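You operate a simulated robot arm through the tools that you are given. There is no shell and no other tool. Be economical: measure what you need, move in short steps, check, and stop when the job is done.

Carry out the task below with a simulated robot arm. There is one attempt and no reset: what you move stays moved.

Task
Open the left kiln bench drawer, put the teal square bead in the inside of the left kiln bench drawer and shut the drawer again. Then pull the purple drawer open. Keep to this order.
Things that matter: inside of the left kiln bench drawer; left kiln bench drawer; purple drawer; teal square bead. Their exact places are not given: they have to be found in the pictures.

The check looks at the end state, three seconds after you hand in, the way a careful person would. Anything else that was tipped, shoved, dropped, spilled or broken makes it a failure.

Robot
A 7-joint arm with a two-finger gripper on a trunk, on a base that drives. Base frame: it is fixed to the floor where the robot stands at the start and does not move with it; the origin is under the middle of the robot, x ahead of it, y to its left, z up. Lengths are in m, angles in rad, forces in N, time in s.
With the tool pointing down near the work surface it reaches from about 0.24 to 0.78 m from the robot's upright axis, wherever it stands. Its first joint turns from -2.897 to 2.897 rad. Places, roughly: inside of the left kiln bench drawer [0.6, -0.1, 0.7]; left kiln bench drawer [0.6, -0.1, 0.7]; purple drawer [-1.1, -3, 0.7]; teal square bead (4x3x3 cm) [0.7, 0.2, 0.9]. Payload 2.45 kg.
The tool frame sits at the grasp point between the pads (the TCP): z along the fingers, y along the line on which they close. The tips reach 0.027 m beyond it. Largest opening 0.08 m; the body of the gripper starts 0.054 m behind the TCP.
Orientation is told as [roll, pitch, yaw] about the base's x, y, z axes, in that order, counted from this pose: with the fingers straight down and closing along the base's y, the tool's x points along the base's -x, its y along +y and its z along -z.

Tools
- The arm moves only by the tool play_rows. Its arguments are lists of equal length, an entry for each row: "delta_pos": the shift along the base's x, y, z in m, a list of three; "rot": the turn, a rotation vector about the base's x, y, z in rad, a list of three; "claw": the finger opening in m, from 0 to 0.08. In form: {"delta_pos": [[dx, dy, dz], ...], "rot": [[wx, wy, wz], ...], "claw": [claw, ...]}. A call has 1 to 8 rows; each row shifts and turns the commanded pose from where the row before left it. Rows are played at 5 a second. More than 0.05 m and 0.15 rad between two rows, or a gripper value outside its range, and nothing of the call is played. A pose out of reach is approached as far as the arm can. The call stops where the force on the tool passes 40 N (or 10 N more than at its start, if that is more) or the arm is blocked; 0.2 s more then pass. The fingers move at their own pace (about 0.153 m/s each) and stop on an object; they squeeze with about 32 N. The grip force told is the motor's: it shows also when the fingers shut on nothing. Time passes only in rows, and 0.2 s behind the last, so rows that do not move let the fingers close. The reply holds the time, the measured pose of the TCP, the force on the tool along the base axes, the opening and the grip force, in the units named above and with some noise, with the torque about the TCP (base axes, N m) and any sound that the robot's microphone picked up.
- Cameras (640 x 400 px; columns grow to the right, rows downward): "scene" is now at [0.0402, 0.1168, 1.7269]; the picture's right is [-0.34, -0.94, 0.00], its down [-0.84, 0.30, -0.46] and it looks along [0.43, -0.15, -0.89] (base axes); focal length 289 px, centre (320, 200). "wrist" rides on the gripper at [0.063, 0.012, -0.079] in the tool frame; the picture's right is [-0.19, 0.98, 0.00], its down [-0.72, -0.14, -0.68] and it looks along [-0.67, -0.13, 0.73] (tool axes); focal length 226 px, centre (320, 200).
- get_image(camera): a new picture of that camera. No time passes.
- move_column(by): slides the trunk up (or, below 0, down) by that many m; the arm and the scene camera ride with it, the base frame stays. It gives what a move gives, with no picture.
- steer(legs): drives the robot by 1 to 6 legs, each [ahead, turn to the left] in m and rad, along the robot's own axes; the way and the turn of a leg run together, so that a leg with both is an arc; at most 1.5 m and 3.142 rad a leg. The arm and the cameras ride along, it lands a little off, and it stops where it bumps. It gives what a move gives.
- aim_head(pan, tilt): turns the head with the scene camera to pan (to the left, within 2.094 rad either way) and tilt (down, from -0.506 to 1.204), counted from straight ahead of the robot. It gives what a move gives.
- point_at(camera, pixels): for up to 12 pixels [column, row] of the newest picture of that camera ("zoom" is the newest enlarged one), the place [x, y, z] in the base frame of the surface seen there, good to about 0.002 m. No time passes.
- inspect(camera, box): a new picture of the part [left, top, right, bottom] of that camera's present view, enlarged. No time passes.
- close_job(): hands the job in; it is judged then, once.

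Go step by step. Measure first, check grasps and placings, and put right what went wrong. The budget is 110 turns and 98 pictures, counting those below and the enlarged ones. Unless the task says otherwise, let go and move clear before handing in, and close with one line.

The tools are called after "Emit:" as name(argument=value, ...) on one line, values as JSON. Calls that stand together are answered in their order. play_rows: Moves the arm, as the interface text tells. Its arguments: {"type":"object","properties":{"delta_pos":{"type":"array","items":{"type":"array","items":{"type":"number"}}},"rot":{"type":"array","items":{"type":"array","items":{"type":"number"}}},"claw":{"type":"array","items":{"type":"number"}}},"required":["delta_pos","rot","claw"]} The other tools are called the same way: move_column (by) slides the trunk up or down; steer (legs) drives the base; aim_head (pan, tilt) turns the head that bears the scene camera; get_image (camera) takes a picture; point_at (camera, pixels) gives the place of the surface under pixels of a picture; inspect (camera, box) takes an enlarged picture of a part of a camera's view; close_job () hands the job in.

At the start:

```text
t: 0.0
ee_pos: [0.4976, 0.1353, 1.1518]
ee_rot: [0.002, 0.0, -0.001]
wrist_force: [0.1, 0.8, -0.3]
ft_torque: [0.0, 0.02, -0.04]
grip_width: 0.08
grasp_force: 0.0
trunk travel left (down, up): [-0.375, 0.165]
robot x, y, heading: [0.0038, -0.0039, 0.002]
head pan, tilt: [-0.346, 1.096]
```

scene: 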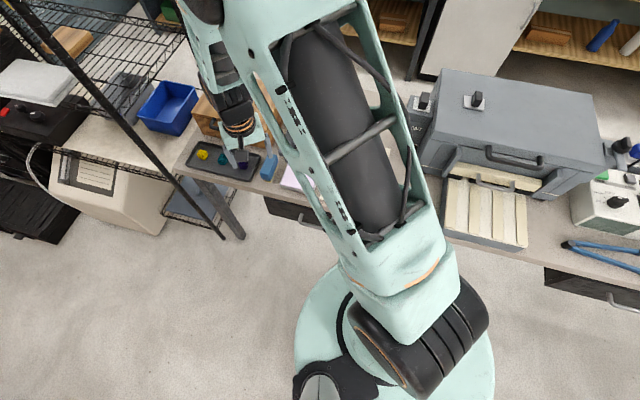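
wrist: 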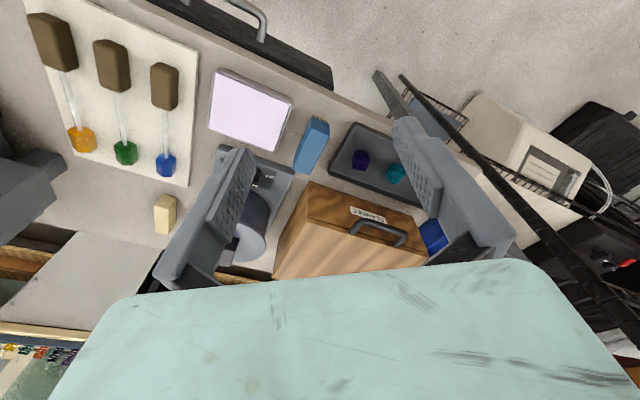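

The wrist picture shows a tray with beads near (360-400,160-175) and a drawer front with a handle near (260,20). I'll measure these and look closer.

Emit:
inspect(camera="wrist", box=[300, 90, 460, 220])

Emit:
inspect(camera="scene", box=[160, 120, 360, 245])

Emit:
point_at(camera="wrist", pixels=[[361, 158], [396, 173], [345, 170], [260, 22], [300, 70], [370, 135], [250, 110], [312, 145], [330, 85], [190, 10]])

Emit:
point_at(camera="scene", pixels=[[202, 154], [223, 160], [240, 155], [310, 222], [290, 210], [270, 165], [618, 305], [580, 285]])

```text
3.08 times, centred on (380, 155) of wrist
```

zoom: 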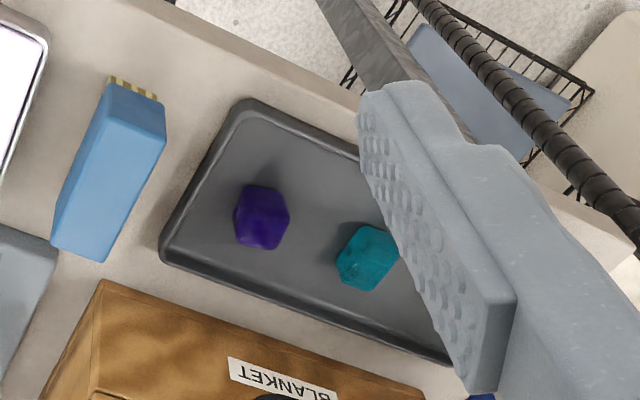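

```text
3.20 times, centred on (260, 182) of scene
```

zoom: 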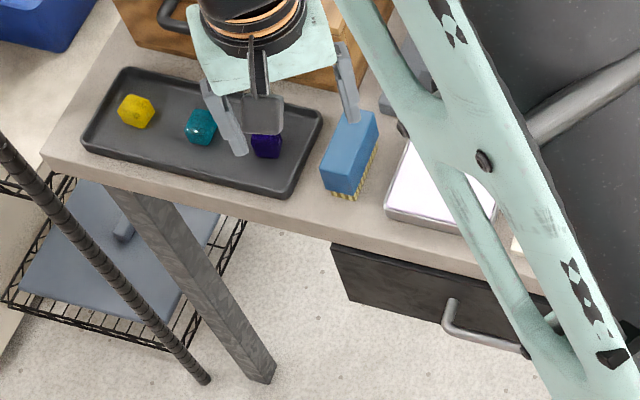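

```text
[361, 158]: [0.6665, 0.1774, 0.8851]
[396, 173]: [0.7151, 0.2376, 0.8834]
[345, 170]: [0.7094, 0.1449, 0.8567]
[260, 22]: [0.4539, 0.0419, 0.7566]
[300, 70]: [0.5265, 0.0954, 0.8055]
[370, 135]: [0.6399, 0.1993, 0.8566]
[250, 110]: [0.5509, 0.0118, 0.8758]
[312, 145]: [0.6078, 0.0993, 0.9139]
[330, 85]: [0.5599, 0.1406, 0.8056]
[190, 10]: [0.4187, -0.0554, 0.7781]
```

```text
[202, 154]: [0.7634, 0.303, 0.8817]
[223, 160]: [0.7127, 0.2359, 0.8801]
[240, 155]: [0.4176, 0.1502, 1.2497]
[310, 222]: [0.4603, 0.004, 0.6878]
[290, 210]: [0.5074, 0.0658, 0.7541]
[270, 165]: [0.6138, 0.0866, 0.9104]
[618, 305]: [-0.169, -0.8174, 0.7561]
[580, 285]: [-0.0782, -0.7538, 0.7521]
```

The bench runs along roughly (0.586,0.81), its front facing the robot; the teal bead is at about (0.714,0.237,0.88). I'll measure the floor obstacles on the left and the handle more finely before choosing where to stand.

Emit:
point_at(camera="scene", pixels=[[221, 236], [180, 195], [130, 125], [238, 236], [60, 240], [160, 230], [302, 214], [304, 220], [315, 228], [322, 231]])

Emit:
aim_head(pan=0.3, tilt=0.7)

Emit:
get_image(camera="scene")

```text
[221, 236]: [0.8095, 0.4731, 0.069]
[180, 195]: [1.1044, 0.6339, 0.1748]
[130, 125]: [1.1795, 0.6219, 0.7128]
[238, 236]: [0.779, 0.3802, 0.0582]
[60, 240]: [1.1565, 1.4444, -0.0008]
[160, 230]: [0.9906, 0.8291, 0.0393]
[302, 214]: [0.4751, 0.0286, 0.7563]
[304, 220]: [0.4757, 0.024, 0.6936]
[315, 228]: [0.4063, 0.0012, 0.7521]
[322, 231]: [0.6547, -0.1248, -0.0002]
```

```text
t: 1.0
ee_pos: [0.4978, 0.1355, 1.1533]
ee_rot: [0.0, 0.001, -0.001]
wrist_force: [-0.2, -0.5, -1.0]
ft_torque: [0.02, 0.04, -0.01]
grip_width: 0.0801
grasp_force: 0.1
trunk travel left (down, up): [-0.375, 0.165]
robot x, y, heading: [0.0008, 0.0022, -0.005]
head pan, tilt: [0.3, 0.7]
```

```text
93 pictures are left
```

scene: 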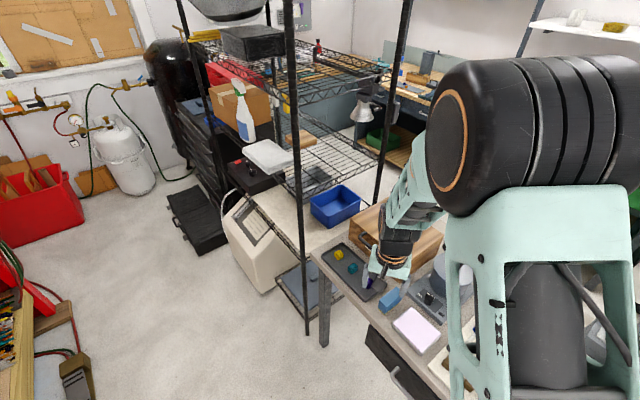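

The left side is mostly clear floor; the rack's front post is at (0.81,0.47). I'll check the things at lower left (75,375), then drive to stand in front of the drawer.

Emit:
point_at(camera="scene", pixels=[[75, 375], [20, 320], [85, 345], [305, 325], [325, 340], [400, 370], [353, 268], [339, 255]])

Emit:
aim_head(pan=1.5, tilt=0.8)

Emit:
get_image(camera="scene")

```text
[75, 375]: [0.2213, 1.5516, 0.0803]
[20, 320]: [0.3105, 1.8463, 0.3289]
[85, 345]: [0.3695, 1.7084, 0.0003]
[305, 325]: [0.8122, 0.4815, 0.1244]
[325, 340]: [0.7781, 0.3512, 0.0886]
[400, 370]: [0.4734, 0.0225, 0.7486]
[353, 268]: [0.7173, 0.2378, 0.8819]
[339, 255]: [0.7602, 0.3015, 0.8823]
```

```text
t: 2.4
ee_pos: [0.4979, 0.1359, 1.153]
ee_rot: [-0.001, -0.002, 0.0]
wrist_force: [-0.4, 0.2, -0.8]
ft_torque: [0.01, -0.01, 0.01]
grip_width: 0.08
grasp_force: 0.1
trunk travel left (down, up): [-0.375, 0.165]
robot x, y, heading: [0.0021, 0.0006, 0.003]
head pan, tilt: [1.499, 0.799]
```

```text
92 pictures are left
```

scene: 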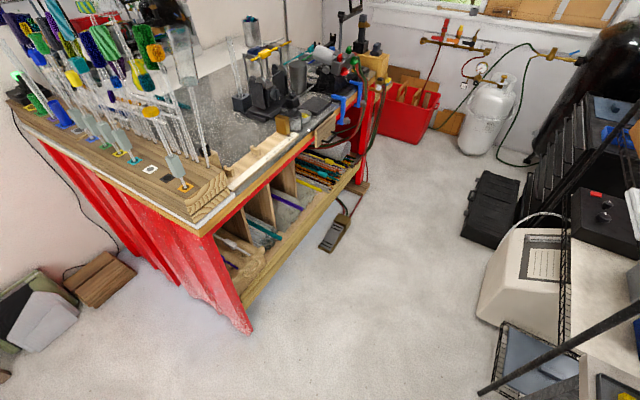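

A table with glassware stands to the left; I need its nearest corner (205,230), (250,330).

Emit:
point_at(camera="scene", pixels=[[205, 233], [250, 330], [335, 115], [190, 190]])

```text
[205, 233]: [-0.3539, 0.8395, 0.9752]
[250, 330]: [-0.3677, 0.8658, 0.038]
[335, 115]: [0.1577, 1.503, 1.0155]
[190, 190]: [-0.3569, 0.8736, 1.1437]
```

The glass table edge lies 0.78 m behind the bench-parallel line through the robot, so there is room. I'll back 0.25, turn along the bench, go ahead 0.4 and turn to face the drawer.

Emit:
steer(legs=[[-0.25, 0], [0, 0.944], [0.4, 0], [0, -1.57]])

Emit:
aim_head(pan=0.0, tilt=0.9)

Emit:
get_image(camera="scene")

Emit:
get_image(camera="wrist")

```text
t: 12.7
ee_pos: [0.4631, 0.1325, 1.1529]
ee_rot: [0.0, -0.001, -0.63]
wrist_force: [0.5, -0.1, -0.3]
ft_torque: [0.0, -0.01, -0.01]
grip_width: 0.0801
grasp_force: 0.0
trunk travel left (down, up): [-0.375, 0.165]
robot x, y, heading: [-0.019, 0.3141, -0.627]
head pan, tilt: [1.499, 0.799]
```

```text
t: 14.3
ee_pos: [0.4622, 0.1309, 1.1526]
ee_rot: [0.001, 0.001, -0.63]
wrist_force: [0.2, 0.6, -0.5]
ft_torque: [-0.02, 0.02, -0.01]
grip_width: 0.08
grasp_force: 0.1
trunk travel left (down, up): [-0.375, 0.165]
robot x, y, heading: [-0.0165, 0.316, -0.634]
head pan, tilt: [0.0, 0.901]
```

```text
91 pictures are left
```

scene: 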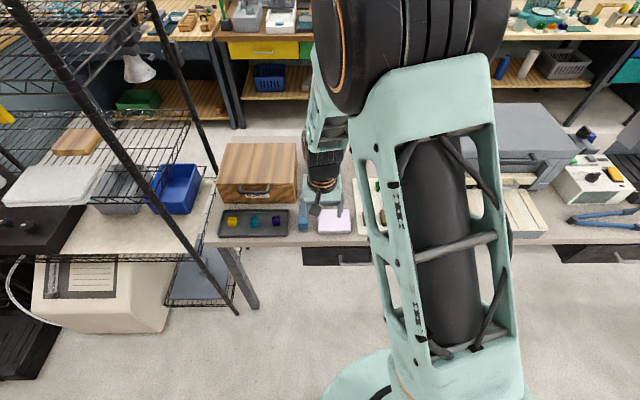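

```text
90 pictures are left
```

wrist: 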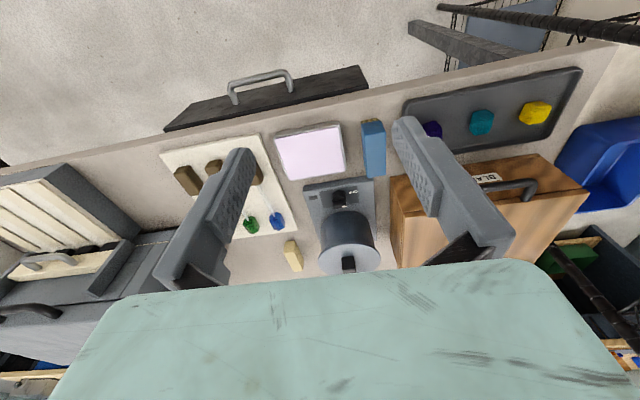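

The drawer front (165-368, 70-130) and its handle (230-293, 70-100) are now clear in the wrist view. Measuring them.

Emit:
inspect(camera="wrist", box=[150, 50, 390, 200])

Emit:
point_at(camera="wrist", pixels=[[230, 84], [246, 77], [262, 75], [285, 71], [232, 100], [292, 90], [168, 124], [362, 70], [270, 108], [480, 121], [480, 140], [466, 108], [492, 108]])

```text
2.67 times, centred on (270, 125) of wrist
```

zoom: 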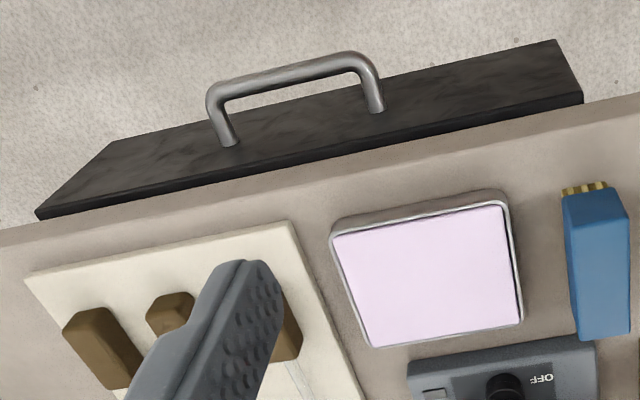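

```text
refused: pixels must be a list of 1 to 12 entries
```

Emit:
point_at(camera="zoom", pixels=[[215, 95], [250, 79], [290, 69], [330, 58], [365, 60], [228, 143], [378, 108], [40, 213], [580, 95], [300, 120], [300, 160], [300, 200]])

Emit:
point_at(camera="wrist", pixels=[[480, 121], [480, 134], [468, 122], [493, 122], [480, 112], [410, 107], [575, 72], [545, 145], [520, 190], [480, 150]])

```text
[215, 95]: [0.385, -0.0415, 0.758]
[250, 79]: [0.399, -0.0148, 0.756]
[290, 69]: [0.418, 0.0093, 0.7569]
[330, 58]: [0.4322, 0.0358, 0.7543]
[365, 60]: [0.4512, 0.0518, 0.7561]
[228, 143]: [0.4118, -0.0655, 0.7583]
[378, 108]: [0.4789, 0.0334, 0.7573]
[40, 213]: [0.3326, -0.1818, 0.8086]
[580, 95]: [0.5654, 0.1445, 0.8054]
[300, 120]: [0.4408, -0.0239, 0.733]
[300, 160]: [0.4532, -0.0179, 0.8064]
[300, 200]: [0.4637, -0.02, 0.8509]
```

```text
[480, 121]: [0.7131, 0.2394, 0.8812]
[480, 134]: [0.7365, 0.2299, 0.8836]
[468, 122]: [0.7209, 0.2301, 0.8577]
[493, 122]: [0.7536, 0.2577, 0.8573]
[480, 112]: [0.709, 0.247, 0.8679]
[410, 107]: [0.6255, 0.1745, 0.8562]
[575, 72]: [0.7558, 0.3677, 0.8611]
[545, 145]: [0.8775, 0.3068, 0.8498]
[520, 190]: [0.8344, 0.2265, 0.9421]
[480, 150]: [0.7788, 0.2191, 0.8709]
```

The handle bar is centred at about (0.4186, 0.0047, 0.752), running along (0.581,0.814), 35 mm off the face. I'll turn the gripper so it closes along the pull direction, above the handle with a narrow opening, and then tilt.

Emit:
play_rows(delta_pos=[[-0.011, -0.012, 0], [-0.011, -0.012, 0], [-0.011, -0.012, 0], [-0.011, -0.012, 0], [-0.011, -0.012, 0], [-0.011, -0.012, 0], [-0.011, -0.011, 0], [-0.011, -0.011, 0]], rot=[[0, 0, 0.1437], [0, 0, 0.1437], [0, 0, 0.1437], [0, 0, 0.1437], [0, 0, 0.1437], [0, 0, 0.1437], [0, 0, 0.1437], [0, 0, 0.1437]], claw=[0.03, 0.03, 0.03, 0.03, 0.03, 0.03, 0.03, 0.03])

Emit:
play_rows(delta_pos=[[0, 0, 0], [0, 0, 0], [0, 0, 0], [0, 0, -0.04], [0, 0, -0.04], [0, 0, -0.04], [0, 0, 0], [0, 0, 0]], rot=[[0, 0, 0.1437], [0, 0, 0.1437], [0, 0, 0.1437], [-0.0845, -0.1184, 0], [-0.0845, -0.1184, 0], [-0.0845, -0.1184, 0], [0, 0, 0], [0, 0, 0]], claw=[0.028, 0.028, 0.028, 0.028, 0.028, 0.028, 0.028, 0.028])

Emit:
get_image(camera="wrist")

```text
t: 16.1
ee_pos: [0.3758, 0.0379, 1.1522]
ee_rot: [0.002, -0.001, 0.521]
wrist_force: [0.0, -0.2, 0.1]
ft_torque: [0.02, -0.02, -0.05]
grip_width: 0.0296
grasp_force: 0.0
trunk travel left (down, up): [-0.375, 0.165]
robot x, y, heading: [-0.0212, 0.3144, -0.63]
head pan, tilt: [0.0, 0.901]
```

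```text
t: 17.9
ee_pos: [0.3747, 0.039, 1.0325]
ee_rot: [-0.436, -0.003, 0.951]
wrist_force: [0.7, 0.1, 0.1]
ft_torque: [0.0, -0.01, 0.0]
grip_width: 0.0279
grasp_force: 0.1
trunk travel left (down, up): [-0.375, 0.165]
robot x, y, heading: [-0.0226, 0.3152, -0.627]
head pan, tilt: [0.0, 0.901]
```

```text
88 pictures are left
```

wrist: 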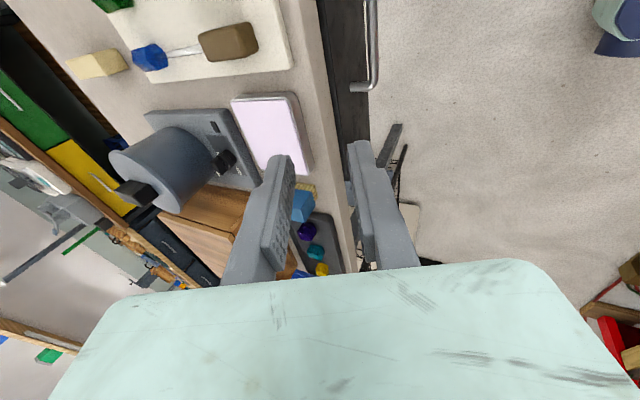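

The gripper is turned and tilted as planned. Going down to the pre-approach point (0.374,0.0366,0.870).

Emit:
play_rows(delta_pos=[[0, 0, -0.04], [0, 0, -0.04], [0, 0, -0.04], [0, -0.002, -0.042], [0, 0, 0]], rot=[[0, 0, 0], [0, 0, 0], [0, 0, 0], [0, 0, 0], [0, 0, 0]], claw=[0.028, 0.028, 0.028, 0.028, 0.028])

Emit:
get_image(camera="wrist")

```text
t: 19.1
ee_pos: [0.3736, 0.0369, 0.8709]
ee_rot: [-0.436, 0.001, 0.95]
wrist_force: [-0.6, 0.1, 0.4]
ft_torque: [-0.02, 0.01, 0.05]
grip_width: 0.0283
grasp_force: 0.2
trunk travel left (down, up): [-0.375, 0.165]
robot x, y, heading: [-0.0181, 0.3152, -0.634]
head pan, tilt: [0.0, 0.901]
```

```text
87 pictures are left
```

wrist: 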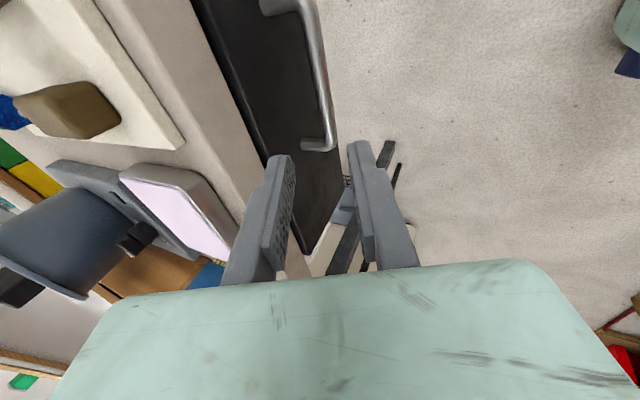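

The bar (305-335, 5-150) is lined up between the fingers. A finer measure of the bar from close by.

Emit:
point_at(camera="wrist", pixels=[[300, 8], [313, 40], [321, 70], [328, 110], [330, 135], [316, 70], [326, 70], [318, 145], [268, 6], [290, 100]])

```text
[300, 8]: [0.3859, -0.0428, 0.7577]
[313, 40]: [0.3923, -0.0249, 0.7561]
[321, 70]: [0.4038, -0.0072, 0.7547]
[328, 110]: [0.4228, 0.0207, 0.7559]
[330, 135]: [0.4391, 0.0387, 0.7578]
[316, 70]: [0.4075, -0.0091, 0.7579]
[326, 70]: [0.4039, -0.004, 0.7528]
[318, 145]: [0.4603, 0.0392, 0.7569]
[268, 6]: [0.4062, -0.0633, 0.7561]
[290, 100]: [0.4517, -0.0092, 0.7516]
```

Bar centre is at d≈0.336, z≈0.752, so the approach along the tool axis is right. Moving in.

Emit:
play_rows(delta_pos=[[0.0133, -0.0095, -0.0367], [0.0133, -0.0095, -0.0367], [0.0133, -0.0095, -0.0366], [0, 0, 0], [0, 0, 0]], rot=[[0, 0, 0], [0, 0, 0], [0, 0, 0], [0, 0, 0], [0, 0, 0]], claw=[0.028, 0.028, 0.028, 0.028, 0.028])

Emit:
get_image(camera="wrist")

```text
t: 20.3
ee_pos: [0.415, 0.0098, 0.7615]
ee_rot: [-0.437, -0.003, 0.952]
wrist_force: [0.3, -0.2, -0.4]
ft_torque: [-0.01, -0.02, 0.0]
grip_width: 0.0278
grasp_force: 0.0
trunk travel left (down, up): [-0.375, 0.165]
robot x, y, heading: [-0.0225, 0.3185, -0.632]
head pan, tilt: [0.0, 0.901]
```

```text
86 pictures are left
```

wrist: 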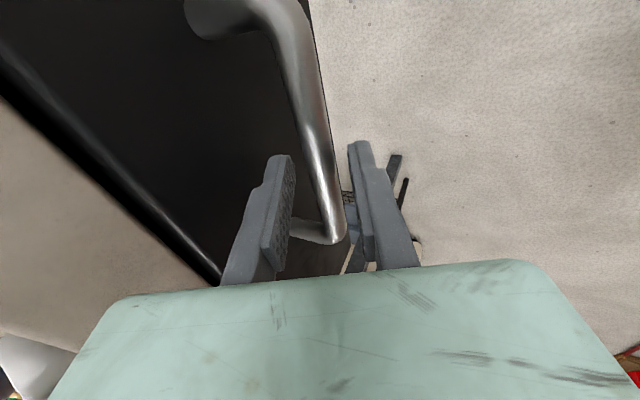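

The bar lies between the fingers with no contact force. Closing on it.

Emit:
play_rows(delta_pos=[[0, 0, 0], [0, 0, 0], [0, 0, 0]], rot=[[0, 0, 0], [0, 0, 0], [0, 0, 0]], claw=[0.0, 0.0, 0.0])

```text
t: 21.1
ee_pos: [0.4138, 0.0103, 0.7619]
ee_rot: [-0.435, -0.001, 0.952]
wrist_force: [-1.9, 1.2, -0.6]
ft_torque: [-0.05, 0.08, 0.34]
grip_width: 0.0135
grasp_force: 40.1
trunk travel left (down, up): [-0.375, 0.165]
robot x, y, heading: [-0.0178, 0.3165, -0.627]
head pan, tilt: [0.0, 0.901]
```

Gripped at 13.5 mm. Pulling straight out along (-0.814, 0.581).

Emit:
play_rows(delta_pos=[[-0.0163, 0.0116, 0], [-0.0163, 0.0116, 0], [-0.0163, 0.0116, 0], [-0.0163, 0.0116, 0], [-0.0163, 0.0116, 0], [-0.0163, 0.0116, 0], [0, 0, 0]], rot=[[0, 0, 0], [0, 0, 0], [0, 0, 0], [0, 0, 0], [0, 0, 0], [0, 0, 0], [0, 0, 0]], claw=[0, 0, 0, 0, 0, 0, 0])

Emit:
get_image(camera="wrist")

```text
t: 22.7
ee_pos: [0.3167, 0.0796, 0.761]
ee_rot: [-0.436, -0.003, 0.953]
wrist_force: [8.7, 14.1, 26.0]
ft_torque: [0.0, -0.12, 0.44]
grip_width: 0.0135
grasp_force: 40.4
trunk travel left (down, up): [-0.375, 0.165]
robot x, y, heading: [-0.019, 0.3176, -0.627]
head pan, tilt: [0.0, 0.901]
```

```text
85 pictures are left
```

wrist: 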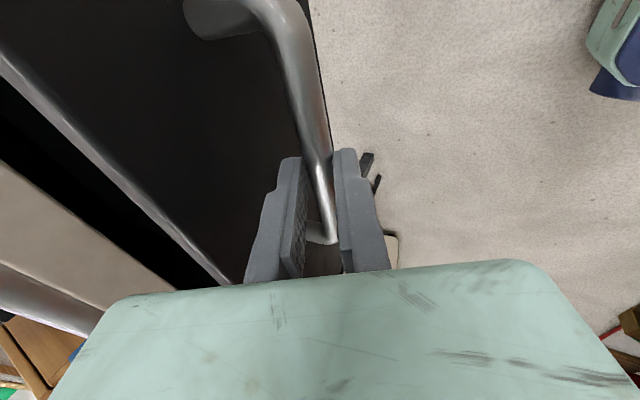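

The drawer is out about 0.12 m; some side load (26 N up) has built up. I'll ease the command up 2 mm and pull a little further.

Emit:
play_rows(delta_pos=[[0.0006, 0.0008, 0.002], [-0.0122, 0.0087, 0.0], [-0.0122, 0.0087, 0], [-0.0122, 0.0087, 0], [-0.0122, 0.0087, 0], [0, 0, 0]], rot=[[0, 0, 0], [0, 0, 0], [0, 0, 0], [0, 0, 0], [0, 0, 0], [0, 0, 0]], claw=[0, 0, 0, 0, 0, 0])

Emit:
get_image(camera="scene")

```text
t: 24.1
ee_pos: [0.2683, 0.1142, 0.7618]
ee_rot: [-0.435, -0.001, 0.951]
wrist_force: [4.2, 7.9, 7.5]
ft_torque: [-0.51, 0.36, 0.06]
grip_width: 0.0135
grasp_force: 39.7
trunk travel left (down, up): [-0.375, 0.165]
robot x, y, heading: [-0.0188, 0.3143, -0.629]
head pan, tilt: [0.0, 0.901]
```

```text
84 pictures are left
```

scene: 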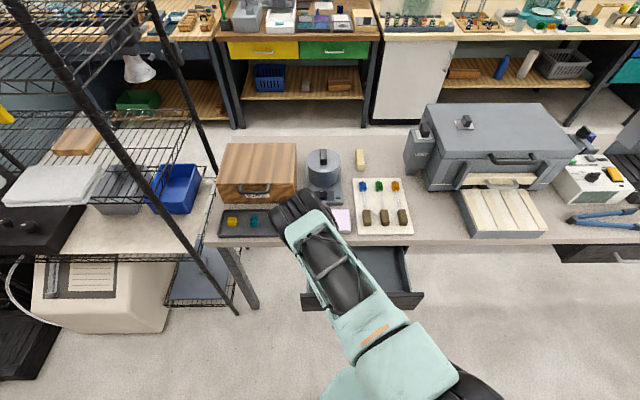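

The drawer stands open about 0.18 m. Releasing and withdrawing along the tool axis.

Emit:
play_rows(delta_pos=[[0, 0, 0], [0, 0, 0], [-0.0115, 0.0082, 0.0304], [-0.0115, 0.0082, 0.0304], [-0.0115, 0.0082, 0.0304], [0, 0, 0.04], [0, 0, 0.04], [0, 0, 0.04]], rot=[[0, 0, 0], [0, 0, 0], [0, 0, 0], [0, 0, 0], [0, 0, 0], [0, 0, 0], [0, 0, 0], [0, 0, 0]], claw=[0.032, 0.032, 0.032, 0.032, 0.032, 0.032, 0.032, 0.032])

Emit:
get_image(camera="wrist")

```text
t: 25.9
ee_pos: [0.2527, 0.1244, 0.9531]
ee_rot: [-0.434, -0.002, 0.949]
wrist_force: [-0.4, -0.3, 0.2]
ft_torque: [0.02, 0.0, -0.01]
grip_width: 0.0319
grasp_force: 0.1
out of reach, approached as far as the arm can: row 8
trunk travel left (down, up): [-0.375, 0.165]
robot x, y, heading: [-0.0212, 0.3167, -0.633]
head pan, tilt: [0.0, 0.901]
```

```text
83 pictures are left
```

wrist: 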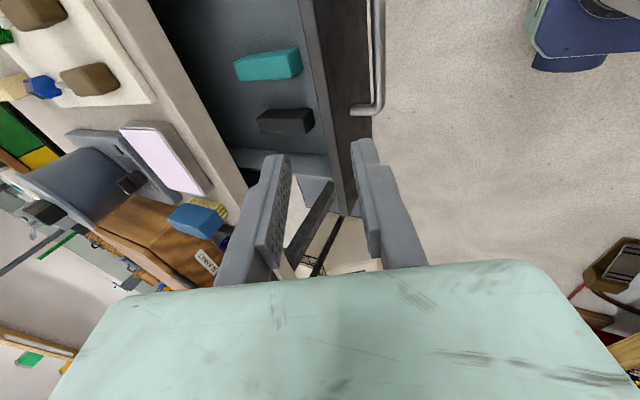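

The handle was let go cleanly. The drawer already holds a teal block (268,65) and a dark block (287,120); measuring them and the free floor.

Emit:
point_at(camera="wrist", pixels=[[268, 58], [300, 62], [235, 70], [287, 118], [312, 118], [258, 122], [250, 30], [300, 150], [235, 145], [320, 100], [220, 100]])

Emit:
play_rows(delta_pos=[[0.02, -0.014, 0.0], [0.02, -0.014, 0.02], [0.02, -0.014, 0.03], [0, 0, 0.03], [0, 0, 0.03], [0, 0, 0.03]], rot=[[0.0845, 0.1184, 0], [0.0845, 0.1184, 0], [0.0845, 0.1184, 0], [0, 0, -0.1437], [0, 0, -0.1437], [0, 0, -0.1437]], claw=[0.06, 0.06, 0.06, 0.06, 0.06, 0.06])

Emit:
get_image(camera="wrist")

```text
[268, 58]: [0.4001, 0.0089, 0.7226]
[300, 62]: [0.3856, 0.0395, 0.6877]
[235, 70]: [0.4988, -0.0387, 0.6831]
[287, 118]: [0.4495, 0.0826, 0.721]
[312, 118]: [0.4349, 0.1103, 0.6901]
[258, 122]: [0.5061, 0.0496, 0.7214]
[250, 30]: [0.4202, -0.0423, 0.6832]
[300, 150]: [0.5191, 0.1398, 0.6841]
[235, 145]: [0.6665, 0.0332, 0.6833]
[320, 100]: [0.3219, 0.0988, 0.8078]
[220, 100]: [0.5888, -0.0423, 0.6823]
```

```text
t: 27.3
ee_pos: [0.3116, 0.0842, 1.0937]
ee_rot: [-0.001, 0.0, 0.518]
wrist_force: [0.3, 0.5, 0.7]
ft_torque: [-0.01, 0.0, 0.0]
grip_width: 0.06
grasp_force: 0.1
trunk travel left (down, up): [-0.375, 0.165]
robot x, y, heading: [-0.0171, 0.3153, -0.627]
head pan, tilt: [0.0, 0.901]
```

```text
82 pictures are left
```

wrist: 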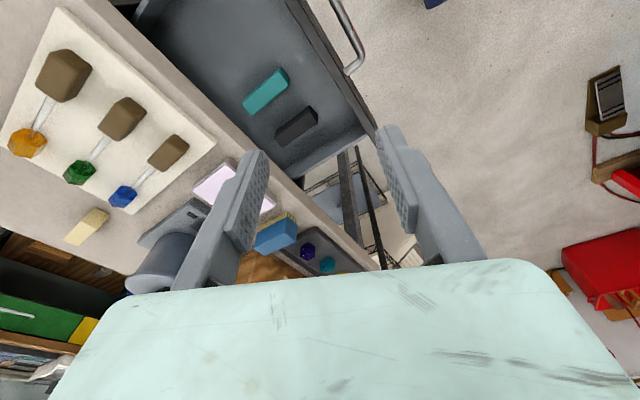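

Free drawer floor lies to the right of the teal block. Now turning the gripper back (closing along the bench) and moving high toward the bead tray.

Emit:
play_rows(delta_pos=[[0.03, 0.005, 0.005], [0.035, 0.01, 0], [0.035, 0.015, 0], [0.035, 0.015, 0], [0.035, 0.015, 0], [0.035, 0.015, 0], [0.035, 0.015, 0], [0.035, 0.015, 0]], rot=[[0, 0, -0.1437], [0, 0, -0.1437], [0, 0, -0.1437], [0, 0, -0.1437], [0, 0, -0.1437], [0, 0, -0.1437], [0, 0, -0.1437], [0, 0, -0.1437]], claw=[0.06, 0.06, 0.06, 0.06, 0.06, 0.06, 0.06, 0.06])

Emit:
get_image(camera="wrist")

```text
t: 29.1
ee_pos: [0.5889, 0.1887, 1.096]
ee_rot: [-0.001, -0.001, -0.631]
wrist_force: [-0.6, -0.7, -0.8]
ft_torque: [0.0, 0.01, 0.0]
grip_width: 0.0599
grasp_force: 0.0
trunk travel left (down, up): [-0.375, 0.165]
robot x, y, heading: [-0.0161, 0.3169, -0.629]
head pan, tilt: [0.0, 0.901]
```

```text
81 pictures are left
```

wrist: 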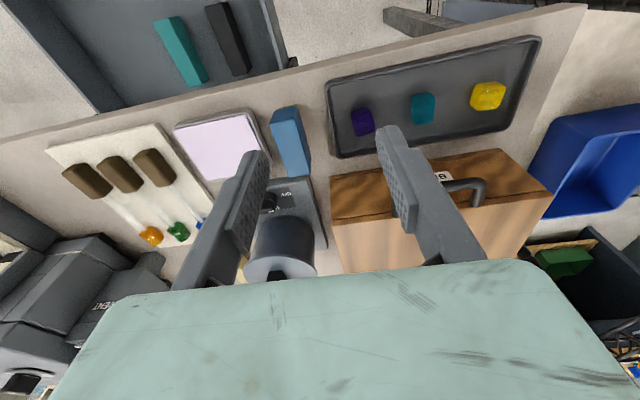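

Emit:
inspect(camera="wrist", box=[340, 60, 520, 172])

Emit:
point_at(camera="wrist", pixels=[[422, 101], [413, 97], [433, 97], [422, 96], [422, 121], [422, 110], [422, 150], [470, 180], [480, 200], [425, 75], [333, 90], [423, 53]])

```text
3.56 times, centred on (430, 116) of wrist
```

zoom: 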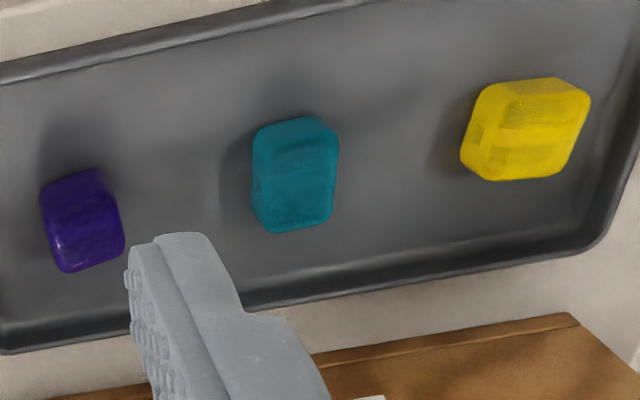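

```text
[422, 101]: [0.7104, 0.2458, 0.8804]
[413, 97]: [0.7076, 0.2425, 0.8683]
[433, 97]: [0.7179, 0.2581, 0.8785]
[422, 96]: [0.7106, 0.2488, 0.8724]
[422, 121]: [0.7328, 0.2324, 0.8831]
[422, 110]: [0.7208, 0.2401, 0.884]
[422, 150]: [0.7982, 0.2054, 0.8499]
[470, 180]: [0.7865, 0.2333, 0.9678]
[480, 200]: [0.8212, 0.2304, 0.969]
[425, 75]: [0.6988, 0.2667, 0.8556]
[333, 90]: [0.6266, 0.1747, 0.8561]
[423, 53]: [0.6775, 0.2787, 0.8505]
```

The teal bead's top face spans zoom (255-335,145-230). Taking its corners for place and angle.

Emit:
point_at(camera="zoom", pixels=[[260, 155], [330, 150], [262, 215], [325, 212], [295, 180], [295, 150], [295, 222], [258, 180], [331, 180]])

```text
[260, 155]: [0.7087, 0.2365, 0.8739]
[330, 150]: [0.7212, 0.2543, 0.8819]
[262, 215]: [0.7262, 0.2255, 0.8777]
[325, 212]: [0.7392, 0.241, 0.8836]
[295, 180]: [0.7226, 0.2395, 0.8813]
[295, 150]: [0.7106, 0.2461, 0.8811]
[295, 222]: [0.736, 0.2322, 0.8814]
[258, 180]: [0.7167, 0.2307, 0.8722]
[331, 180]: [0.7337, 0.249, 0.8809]
```

Bead centre is (0.7237, 0.241), its narrow width along the bench as wanted. Moving above it with 50 mm opening.

Emit:
play_rows(delta_pos=[[0.034, 0.013, 0], [0.034, 0.013, 0], [0.034, 0.013, -0.02], [0.0328, 0.0133, -0.04], [0, 0, -0.04], [0, 0, 0]], rot=[[0, 0, 0.01], [0, 0, 0], [0, 0, 0], [0, 0, 0], [0, 0, 0], [0, 0, 0]], claw=[0.05, 0.05, 0.05, 0.05, 0.05, 0.05])

Emit:
get_image(camera="wrist")

```text
refused: row 4 steps farther than a row can; nothing moved
```

```text
79 pictures are left
```

wrist: 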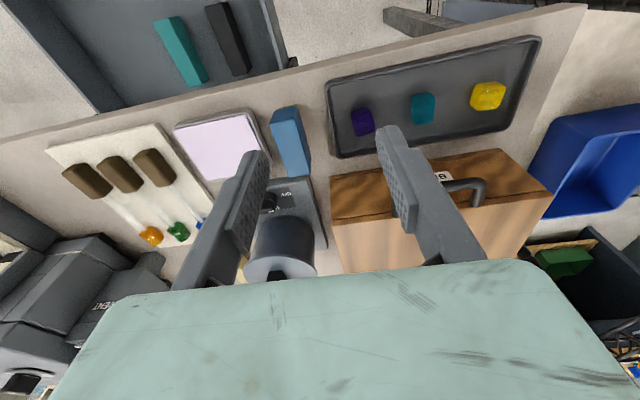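

The call was refused for step size; sending it again with smaller steps.

Emit:
play_rows(delta_pos=[[0.034, 0.013, 0], [0.034, 0.013, 0], [0.034, 0.013, 0], [0.0328, 0.0133, -0.02], [0, 0, -0.04], [0, 0, -0.04], [0, 0, 0]], rot=[[0, 0, 0.01], [0, 0, 0], [0, 0, 0], [0, 0, 0], [0, 0, 0], [0, 0, 0], [0, 0, 0]], claw=[0.05, 0.05, 0.05, 0.05, 0.05, 0.05, 0.05])

Emit:
get_image(camera="wrist")

```text
t: 30.7
ee_pos: [0.7232, 0.2399, 0.9959]
ee_rot: [0.0, -0.002, -0.619]
wrist_force: [-0.6, 0.3, 0.4]
ft_torque: [-0.02, -0.02, -0.02]
grip_width: 0.0498
grasp_force: 0.0
trunk travel left (down, up): [-0.375, 0.165]
robot x, y, heading: [-0.0205, 0.3167, -0.632]
head pan, tilt: [0.0, 0.901]
```

```text
78 pictures are left
```

wrist: 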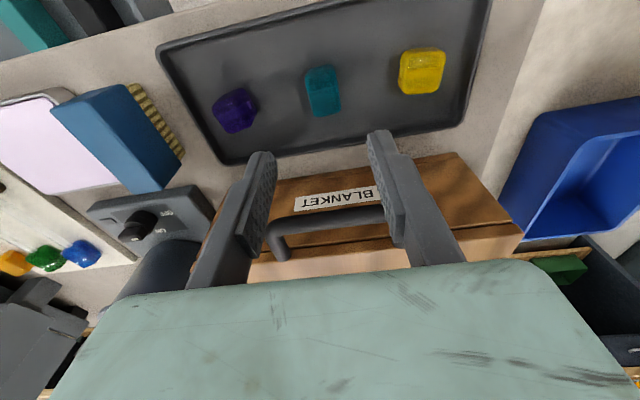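

The box handle (265-400, 205-250) is near the descent path; measuring it before going down.

Emit:
point_at(camera="wrist", pixels=[[330, 215], [300, 222], [280, 245], [330, 200], [290, 185], [320, 270], [323, 92], [312, 90], [337, 88], [323, 108]])

```text
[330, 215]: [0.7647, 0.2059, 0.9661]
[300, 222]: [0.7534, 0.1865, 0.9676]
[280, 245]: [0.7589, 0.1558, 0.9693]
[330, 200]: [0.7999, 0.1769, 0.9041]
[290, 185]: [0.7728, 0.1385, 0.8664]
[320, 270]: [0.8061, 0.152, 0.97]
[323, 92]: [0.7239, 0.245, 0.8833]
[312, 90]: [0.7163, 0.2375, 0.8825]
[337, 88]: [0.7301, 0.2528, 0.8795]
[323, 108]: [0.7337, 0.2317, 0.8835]
```

The handle is about 27 mm clear of the gripper body. Descending to z 0.887 and closing.

Emit:
play_rows(delta_pos=[[0.001, 0.0015, -0.04], [0, 0, -0.04], [0, 0, -0.029], [0, 0, 0], [0, 0, 0], [0, 0, 0], [0, 0, 0]], rot=[[0, 0, 0], [0, 0, 0], [0, 0, 0], [0, 0, 0], [0, 0, 0], [0, 0, 0], [0, 0, 0]], claw=[0.05, 0.05, 0.05, 0.05, 0.0, 0.0, 0.0])

Emit:
get_image(camera="wrist")

```text
t: 32.3
ee_pos: [0.7238, 0.2396, 0.8875]
ee_rot: [-0.002, -0.001, -0.62]
wrist_force: [-0.6, -0.5, -0.2]
ft_torque: [0.01, 0.0, -0.02]
grip_width: 0.0246
grasp_force: 31.8
trunk travel left (down, up): [-0.375, 0.165]
robot x, y, heading: [-0.0168, 0.3149, -0.627]
head pan, tilt: [0.0, 0.901]
```

```text
77 pictures are left
```

wrist: 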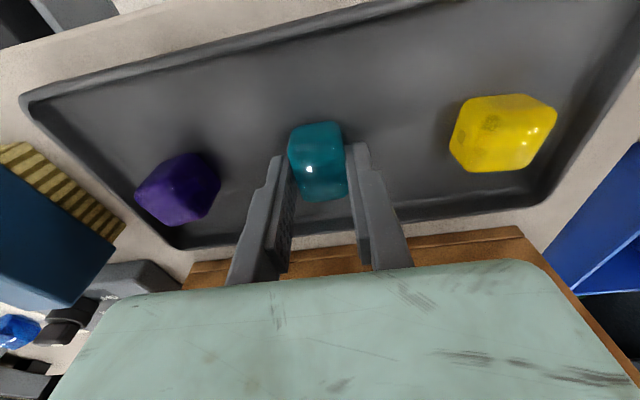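

The bead is held (24.6 mm, 32 N). Lifting it and retreating from the bench edge.

Emit:
play_rows(delta_pos=[[0, 0, 0.03], [0, 0, 0.04], [0, 0, 0.04], [0, 0, 0.03], [-0.035, 0.02, 0], [-0.035, 0.02, 0], [-0.035, 0.02, 0], [-0.035, 0.02, 0]], rot=[[0, 0, 0], [0, 0, 0], [0, 0, 0], [0, 0, 0], [0, 0, 0], [0, 0, 0], [0, 0, 0], [0, 0, 0]], claw=[0, 0, 0, 0, 0, 0, 0, 0])

Emit:
play_rows(delta_pos=[[-0.035, -0.03, 0], [-0.035, -0.035, 0], [-0.035, -0.035, 0], [-0.035, -0.035, 0], [-0.035, -0.035, 0], [-0.035, -0.035, 0], [-0.02, -0.04, 0], [0, -0.04, 0]], rot=[[0, 0, 0], [0, 0, 0], [0, 0, 0], [0, 0, 0], [0, 0, 0], [0, 0, 0], [0, 0, 0], [0, 0, 0]], claw=[0, 0, 0, 0, 0, 0, 0, 0])

Emit:
get_image(camera="wrist")

Emit:
get_image(camera="scene")

```text
t: 34.1
ee_pos: [0.5829, 0.3224, 1.0295]
ee_rot: [0.0, -0.002, -0.619]
wrist_force: [-0.5, 0.1, -0.2]
ft_torque: [0.01, -0.05, 0.01]
grip_width: 0.0248
grasp_force: 32.2
trunk travel left (down, up): [-0.375, 0.165]
robot x, y, heading: [-0.019, 0.319, -0.629]
head pan, tilt: [0.0, 0.901]
```

```text
t: 35.9
ee_pos: [0.3544, 0.0353, 1.0283]
ee_rot: [0.002, -0.001, -0.618]
wrist_force: [0.3, 0.4, -0.6]
ft_torque: [0.03, -0.02, 0.0]
grip_width: 0.0249
grasp_force: 32.4
trunk travel left (down, up): [-0.375, 0.165]
robot x, y, heading: [-0.0187, 0.321, -0.63]
head pan, tilt: [0.0, 0.901]
```

```text
76 pictures are left
```

wrist: 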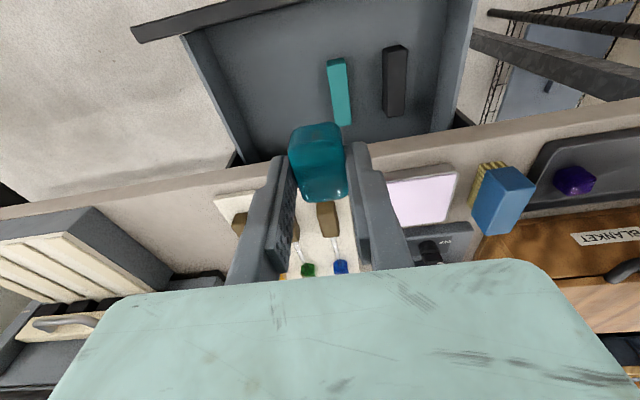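

```text
75 pictures are left
```

scene: 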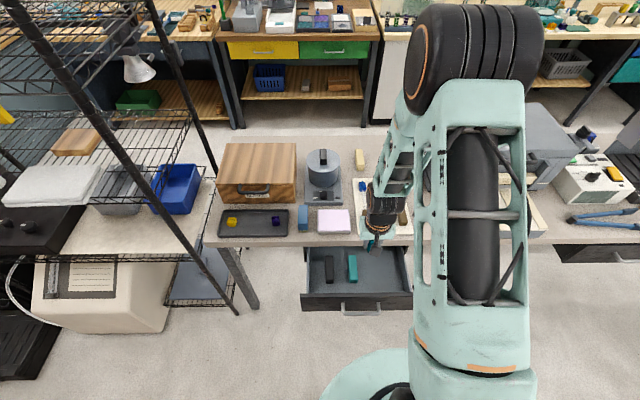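

Good view into the drawer. I'll measure the free floor left of the teal block in the wrist view (230-320, 50-130) and the drawer walls.

Emit:
point_at(camera="wrist", pixels=[[270, 70], [230, 60], [240, 110], [205, 40], [212, 80], [335, 90], [325, 65], [290, 20], [300, 8], [270, 140], [180, 35], [190, 60]])

```text
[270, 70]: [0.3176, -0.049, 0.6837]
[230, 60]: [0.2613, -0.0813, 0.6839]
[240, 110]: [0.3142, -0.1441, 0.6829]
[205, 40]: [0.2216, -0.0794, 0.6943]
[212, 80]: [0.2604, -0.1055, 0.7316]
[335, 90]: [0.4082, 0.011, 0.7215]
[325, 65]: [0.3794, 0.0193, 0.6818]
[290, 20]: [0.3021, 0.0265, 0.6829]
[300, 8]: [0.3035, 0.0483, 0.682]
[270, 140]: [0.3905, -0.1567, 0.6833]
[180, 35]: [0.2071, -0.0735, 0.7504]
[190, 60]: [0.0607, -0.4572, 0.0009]
```

Placing at (0.3395,-0.058): clear of the block, walls and bench edge. Moving over it and lowering to z≈0.80 first.

Emit:
play_rows(delta_pos=[[-0.0075, -0.0466, 0], [-0.0075, -0.0466, 0], [0, 0, -0.045], [0, 0, -0.045], [0, 0, -0.045], [0, 0, -0.045], [0, 0, -0.04], [0, 0, 0]], rot=[[0, 0, 0], [0, 0, 0], [0, 0, 0], [0, 0, 0], [0, 0, 0], [0, 0, 0], [0, 0, 0], [0, 0, 0]], claw=[0, 0, 0, 0, 0, 0, 0, 0])

Emit:
get_image(camera="wrist")

```text
t: 37.7
ee_pos: [0.3379, -0.0585, 0.8072]
ee_rot: [0.0, -0.001, -0.619]
wrist_force: [-0.1, -1.1, -0.4]
ft_torque: [0.0, -0.01, 0.0]
grip_width: 0.025
grasp_force: 31.8
trunk travel left (down, up): [-0.375, 0.165]
robot x, y, heading: [-0.0191, 0.318, -0.626]
head pan, tilt: [0.0, 0.901]
```

```text
74 pictures are left
```

wrist: 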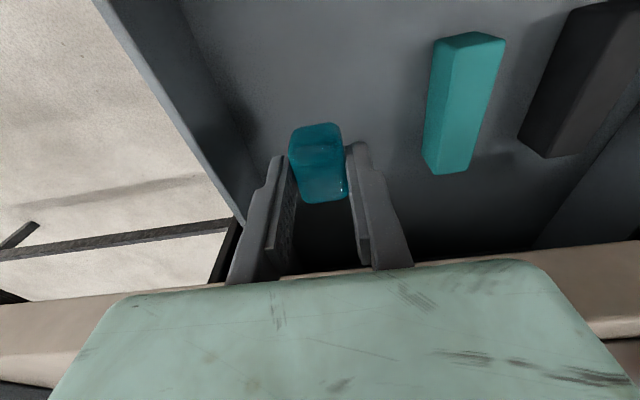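

The bead hangs over clear floor. Lowering the last 90 mm, letting go gently, and rising.

Emit:
play_rows(delta_pos=[[0, 0, -0.03], [0, 0, -0.03], [0, 0, -0.02], [0, 0, -0.01], [0, 0, 0]], rot=[[0, 0, 0], [0, 0, 0], [0, 0, 0], [0, 0, 0], [0, 0, 0]], claw=[0, 0, 0, 0, 0])

Emit:
play_rows(delta_pos=[[0, 0, 0], [0, 0, 0], [0, 0, 0.03], [0, 0, 0.04], [0, 0, 0.04], [0, 0, 0.04], [0, 0, 0.045], [0, 0, 0.045]], rot=[[0, 0, 0], [0, 0, 0], [0, 0, 0], [0, 0, 0], [0, 0, 0], [0, 0, 0], [0, 0, 0], [0, 0, 0]], claw=[0.05, 0.05, 0.05, 0.05, 0.05, 0.05, 0.05, 0.05])

Emit:
get_image(camera="wrist")

```text
t: 38.9
ee_pos: [0.3388, -0.0579, 0.7177]
ee_rot: [-0.001, -0.002, -0.619]
wrist_force: [-0.3, -0.3, -0.6]
ft_torque: [0.01, -0.02, 0.0]
grip_width: 0.0247
grasp_force: 32.2
trunk travel left (down, up): [-0.375, 0.165]
robot x, y, heading: [-0.0233, 0.3181, -0.631]
head pan, tilt: [0.0, 0.901]
```

```text
t: 40.7
ee_pos: [0.3393, -0.0559, 0.9567]
ee_rot: [0.0, -0.001, -0.62]
wrist_force: [-0.2, -0.8, 0.2]
ft_torque: [0.02, 0.01, 0.0]
grip_width: 0.0499
grasp_force: 0.0
trunk travel left (down, up): [-0.375, 0.165]
robot x, y, heading: [-0.0191, 0.3143, -0.627]
head pan, tilt: [0.0, 0.901]
```

```text
73 pictures are left
```

wrist: 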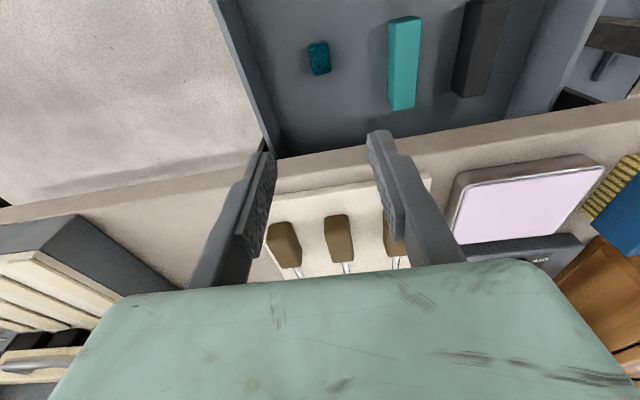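

The bead rests in the drawer at (318,57), beside the undisturbed blocks. To shut it I'll go in front of the handle with closed fingers, pointing down, and push the bar in.

Emit:
play_rows(delta_pos=[[-0.0204, 0.038, 0], [-0.0204, 0.038, 0], [-0.0204, 0.038, 0], [-0.0204, 0.038, 0], [-0.0206, 0.0382, 0], [0, 0, 0], [0, 0, 0]], rot=[[0, 0, 0], [0, 0, 0], [0, 0, 0], [0, 0, 0], [0, 0, 0], [0, 0, 0], [0, 0, 0]], claw=[0.0, 0.0, 0.0, 0.0, 0.0, 0.0, 0.0])

Emit:
get_image(camera="wrist")

Emit:
get_image(camera="scene")

```text
t: 42.3
ee_pos: [0.2349, 0.1322, 0.9577]
ee_rot: [0.001, -0.001, -0.619]
wrist_force: [-0.3, -0.2, 0.5]
ft_torque: [-0.02, 0.01, 0.01]
grip_width: 0.0001
grasp_force: 29.9
trunk travel left (down, up): [-0.375, 0.165]
robot x, y, heading: [-0.0187, 0.3167, -0.632]
head pan, tilt: [0.0, 0.901]
```

```text
72 pictures are left
```

wrist: 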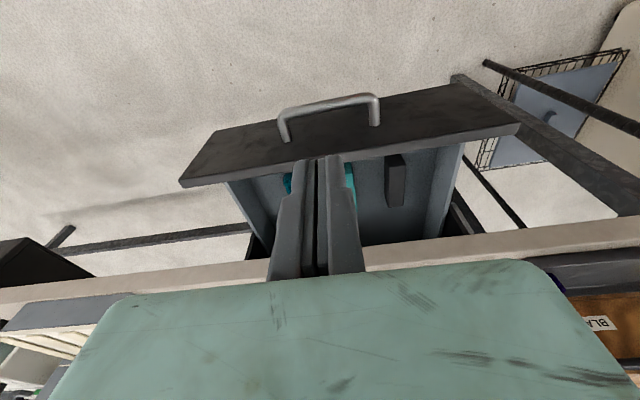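

```text
71 pictures are left
```

scene: 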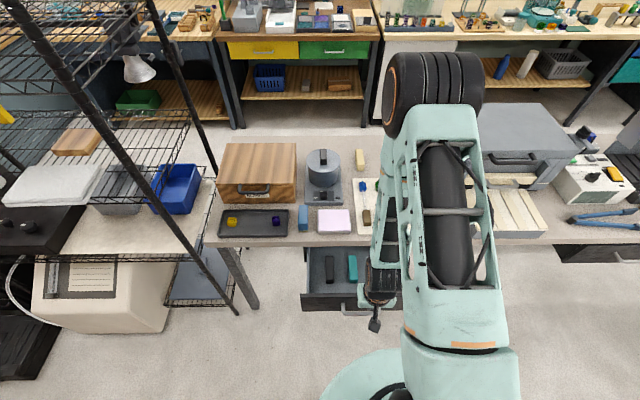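

Checking the handle bar (328,103) place against the fingers before going down.

Emit:
point_at(camera="wrist", pixels=[[300, 108], [330, 103], [360, 97], [300, 105], [330, 100], [360, 94], [330, 140]])

```text
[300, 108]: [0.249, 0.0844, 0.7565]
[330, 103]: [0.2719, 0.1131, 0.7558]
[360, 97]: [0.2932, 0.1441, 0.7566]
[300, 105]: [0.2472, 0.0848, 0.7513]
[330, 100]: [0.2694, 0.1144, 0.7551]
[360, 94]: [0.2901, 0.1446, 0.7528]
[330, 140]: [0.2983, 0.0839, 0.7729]
```

The bar front is at d≈0.152, the fingers at 0.122, so the way down is free. Descending to bar height.

Emit:
play_rows(delta_pos=[[0, 0, -0.045], [0, 0, -0.045], [0, 0, -0.045], [0, 0, -0.045], [0, 0, -0.0155], [0, 0, 0]], rot=[[0, 0, 0], [0, 0, 0], [0, 0, 0], [0, 0, 0], [0, 0, 0], [0, 0, 0]], claw=[0.0, 0.0, 0.0, 0.0, 0.0, 0.0])

Emit:
play_rows(delta_pos=[[0.0244, -0.0174, 0], [0.0204, -0.0145, 0], [0.0204, -0.0145, 0], [0.0204, -0.0145, 0], [0.0204, -0.0145, 0], [0.0204, -0.0145, 0], [0.0163, -0.0116, 0], [0, 0, 0]], rot=[[0, 0, 0], [0, 0, 0], [0, 0, 0], [0, 0, 0], [0, 0, 0], [0, 0, 0], [0, 0, 0], [0, 0, 0]], claw=[0.0, 0.0, 0.0, 0.0, 0.0, 0.0, 0.0, 0.0])

Emit:
get_image(camera="wrist")

```text
t: 43.7
ee_pos: [0.2378, 0.1345, 0.7632]
ee_rot: [0.0, -0.001, -0.62]
wrist_force: [0.8, 0.2, 0.4]
ft_torque: [-0.03, 0.0, 0.01]
grip_width: 0.0002
grasp_force: 30.1
trunk travel left (down, up): [-0.375, 0.165]
robot x, y, heading: [-0.0225, 0.3147, -0.632]
head pan, tilt: [0.0, 0.901]
```

```text
t: 45.5
ee_pos: [0.3789, 0.0324, 0.7615]
ee_rot: [0.0, -0.001, -0.619]
wrist_force: [-0.2, 0.5, 0.2]
ft_torque: [0.02, 0.0, 0.02]
grip_width: 0.0
grasp_force: 30.6
trunk travel left (down, up): [-0.375, 0.165]
robot x, y, heading: [-0.018, 0.3166, -0.63]
head pan, tilt: [0.0, 0.901]
```

```text
70 pictures are left
```

wrist: 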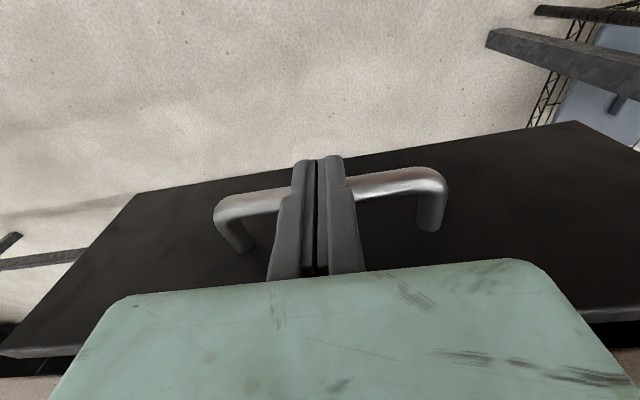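

The drawer slides in smoothly; TCP is at d=0.29. Pushing the last ~38 mm in small steps until it seats.

Emit:
play_rows(delta_pos=[[0.0122, -0.0087, 0], [0.0081, -0.0058, 0], [0.0041, -0.0029, 0], [0.0033, -0.0023, 0], [0.0024, -0.0017, 0], [0.0016, -0.0012, 0], [0, 0, 0]], rot=[[0, 0, 0], [0, 0, 0], [0, 0, 0], [0, 0, 0], [0, 0, 0], [0, 0, 0], [0, 0, 0]], claw=[0.0, 0.0, 0.0, 0.0, 0.0, 0.0, 0.0])

```text
t: 47.1
ee_pos: [0.4049, 0.0124, 0.7612]
ee_rot: [0.0, 0.008, -0.62]
wrist_force: [-31.6, 22.9, 2.1]
ft_torque: [0.21, 0.39, 0.03]
grip_width: 0.0061
grasp_force: 29.5
trunk travel left (down, up): [-0.375, 0.165]
robot x, y, heading: [-0.0179, 0.3174, -0.63]
head pan, tilt: [0.0, 0.901]
```

Force rose to 39 N at d=0.322, which matches the closed position. Backing off and looking.

Emit:
play_rows(delta_pos=[[-0.0163, 0.0116, 0], [-0.0244, 0.0174, 0], [-0.0244, 0.0174, 0.0], [-0.0081, 0.0058, 0.04], [0, 0, 0.045], [0, 0, 0.045], [0, 0, 0.045], [0, 0, 0.045]], rot=[[0, 0, 0], [0, 0, 0], [0, 0, 0], [0, 0, 0], [0, 0, 0], [0, 0, 0], [0, 0, 0], [0, 0, 0]], claw=[0.0, 0.0, 0.0, 0.0, 0.0, 0.0, 0.0, 0.0])

Emit:
get_image(camera="wrist")

```text
t: 48.9
ee_pos: [0.3372, 0.0627, 0.9842]
ee_rot: [0.0, -0.003, -0.619]
wrist_force: [0.2, -0.6, -0.2]
ft_torque: [0.02, -0.01, -0.01]
grip_width: 0.0
grasp_force: 29.7
trunk travel left (down, up): [-0.375, 0.165]
robot x, y, heading: [-0.021, 0.3147, -0.629]
head pan, tilt: [0.0, 0.901]
```

```text
69 pictures are left
```

wrist: 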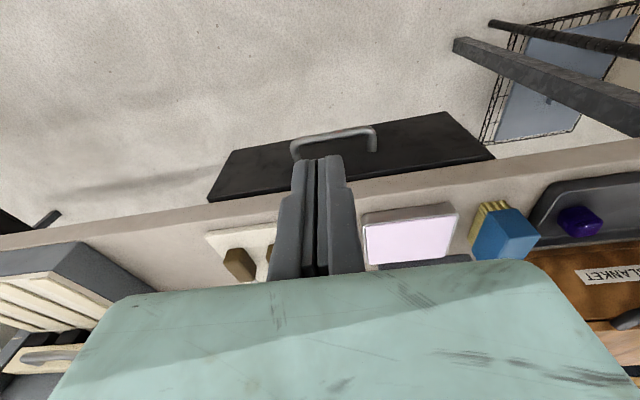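

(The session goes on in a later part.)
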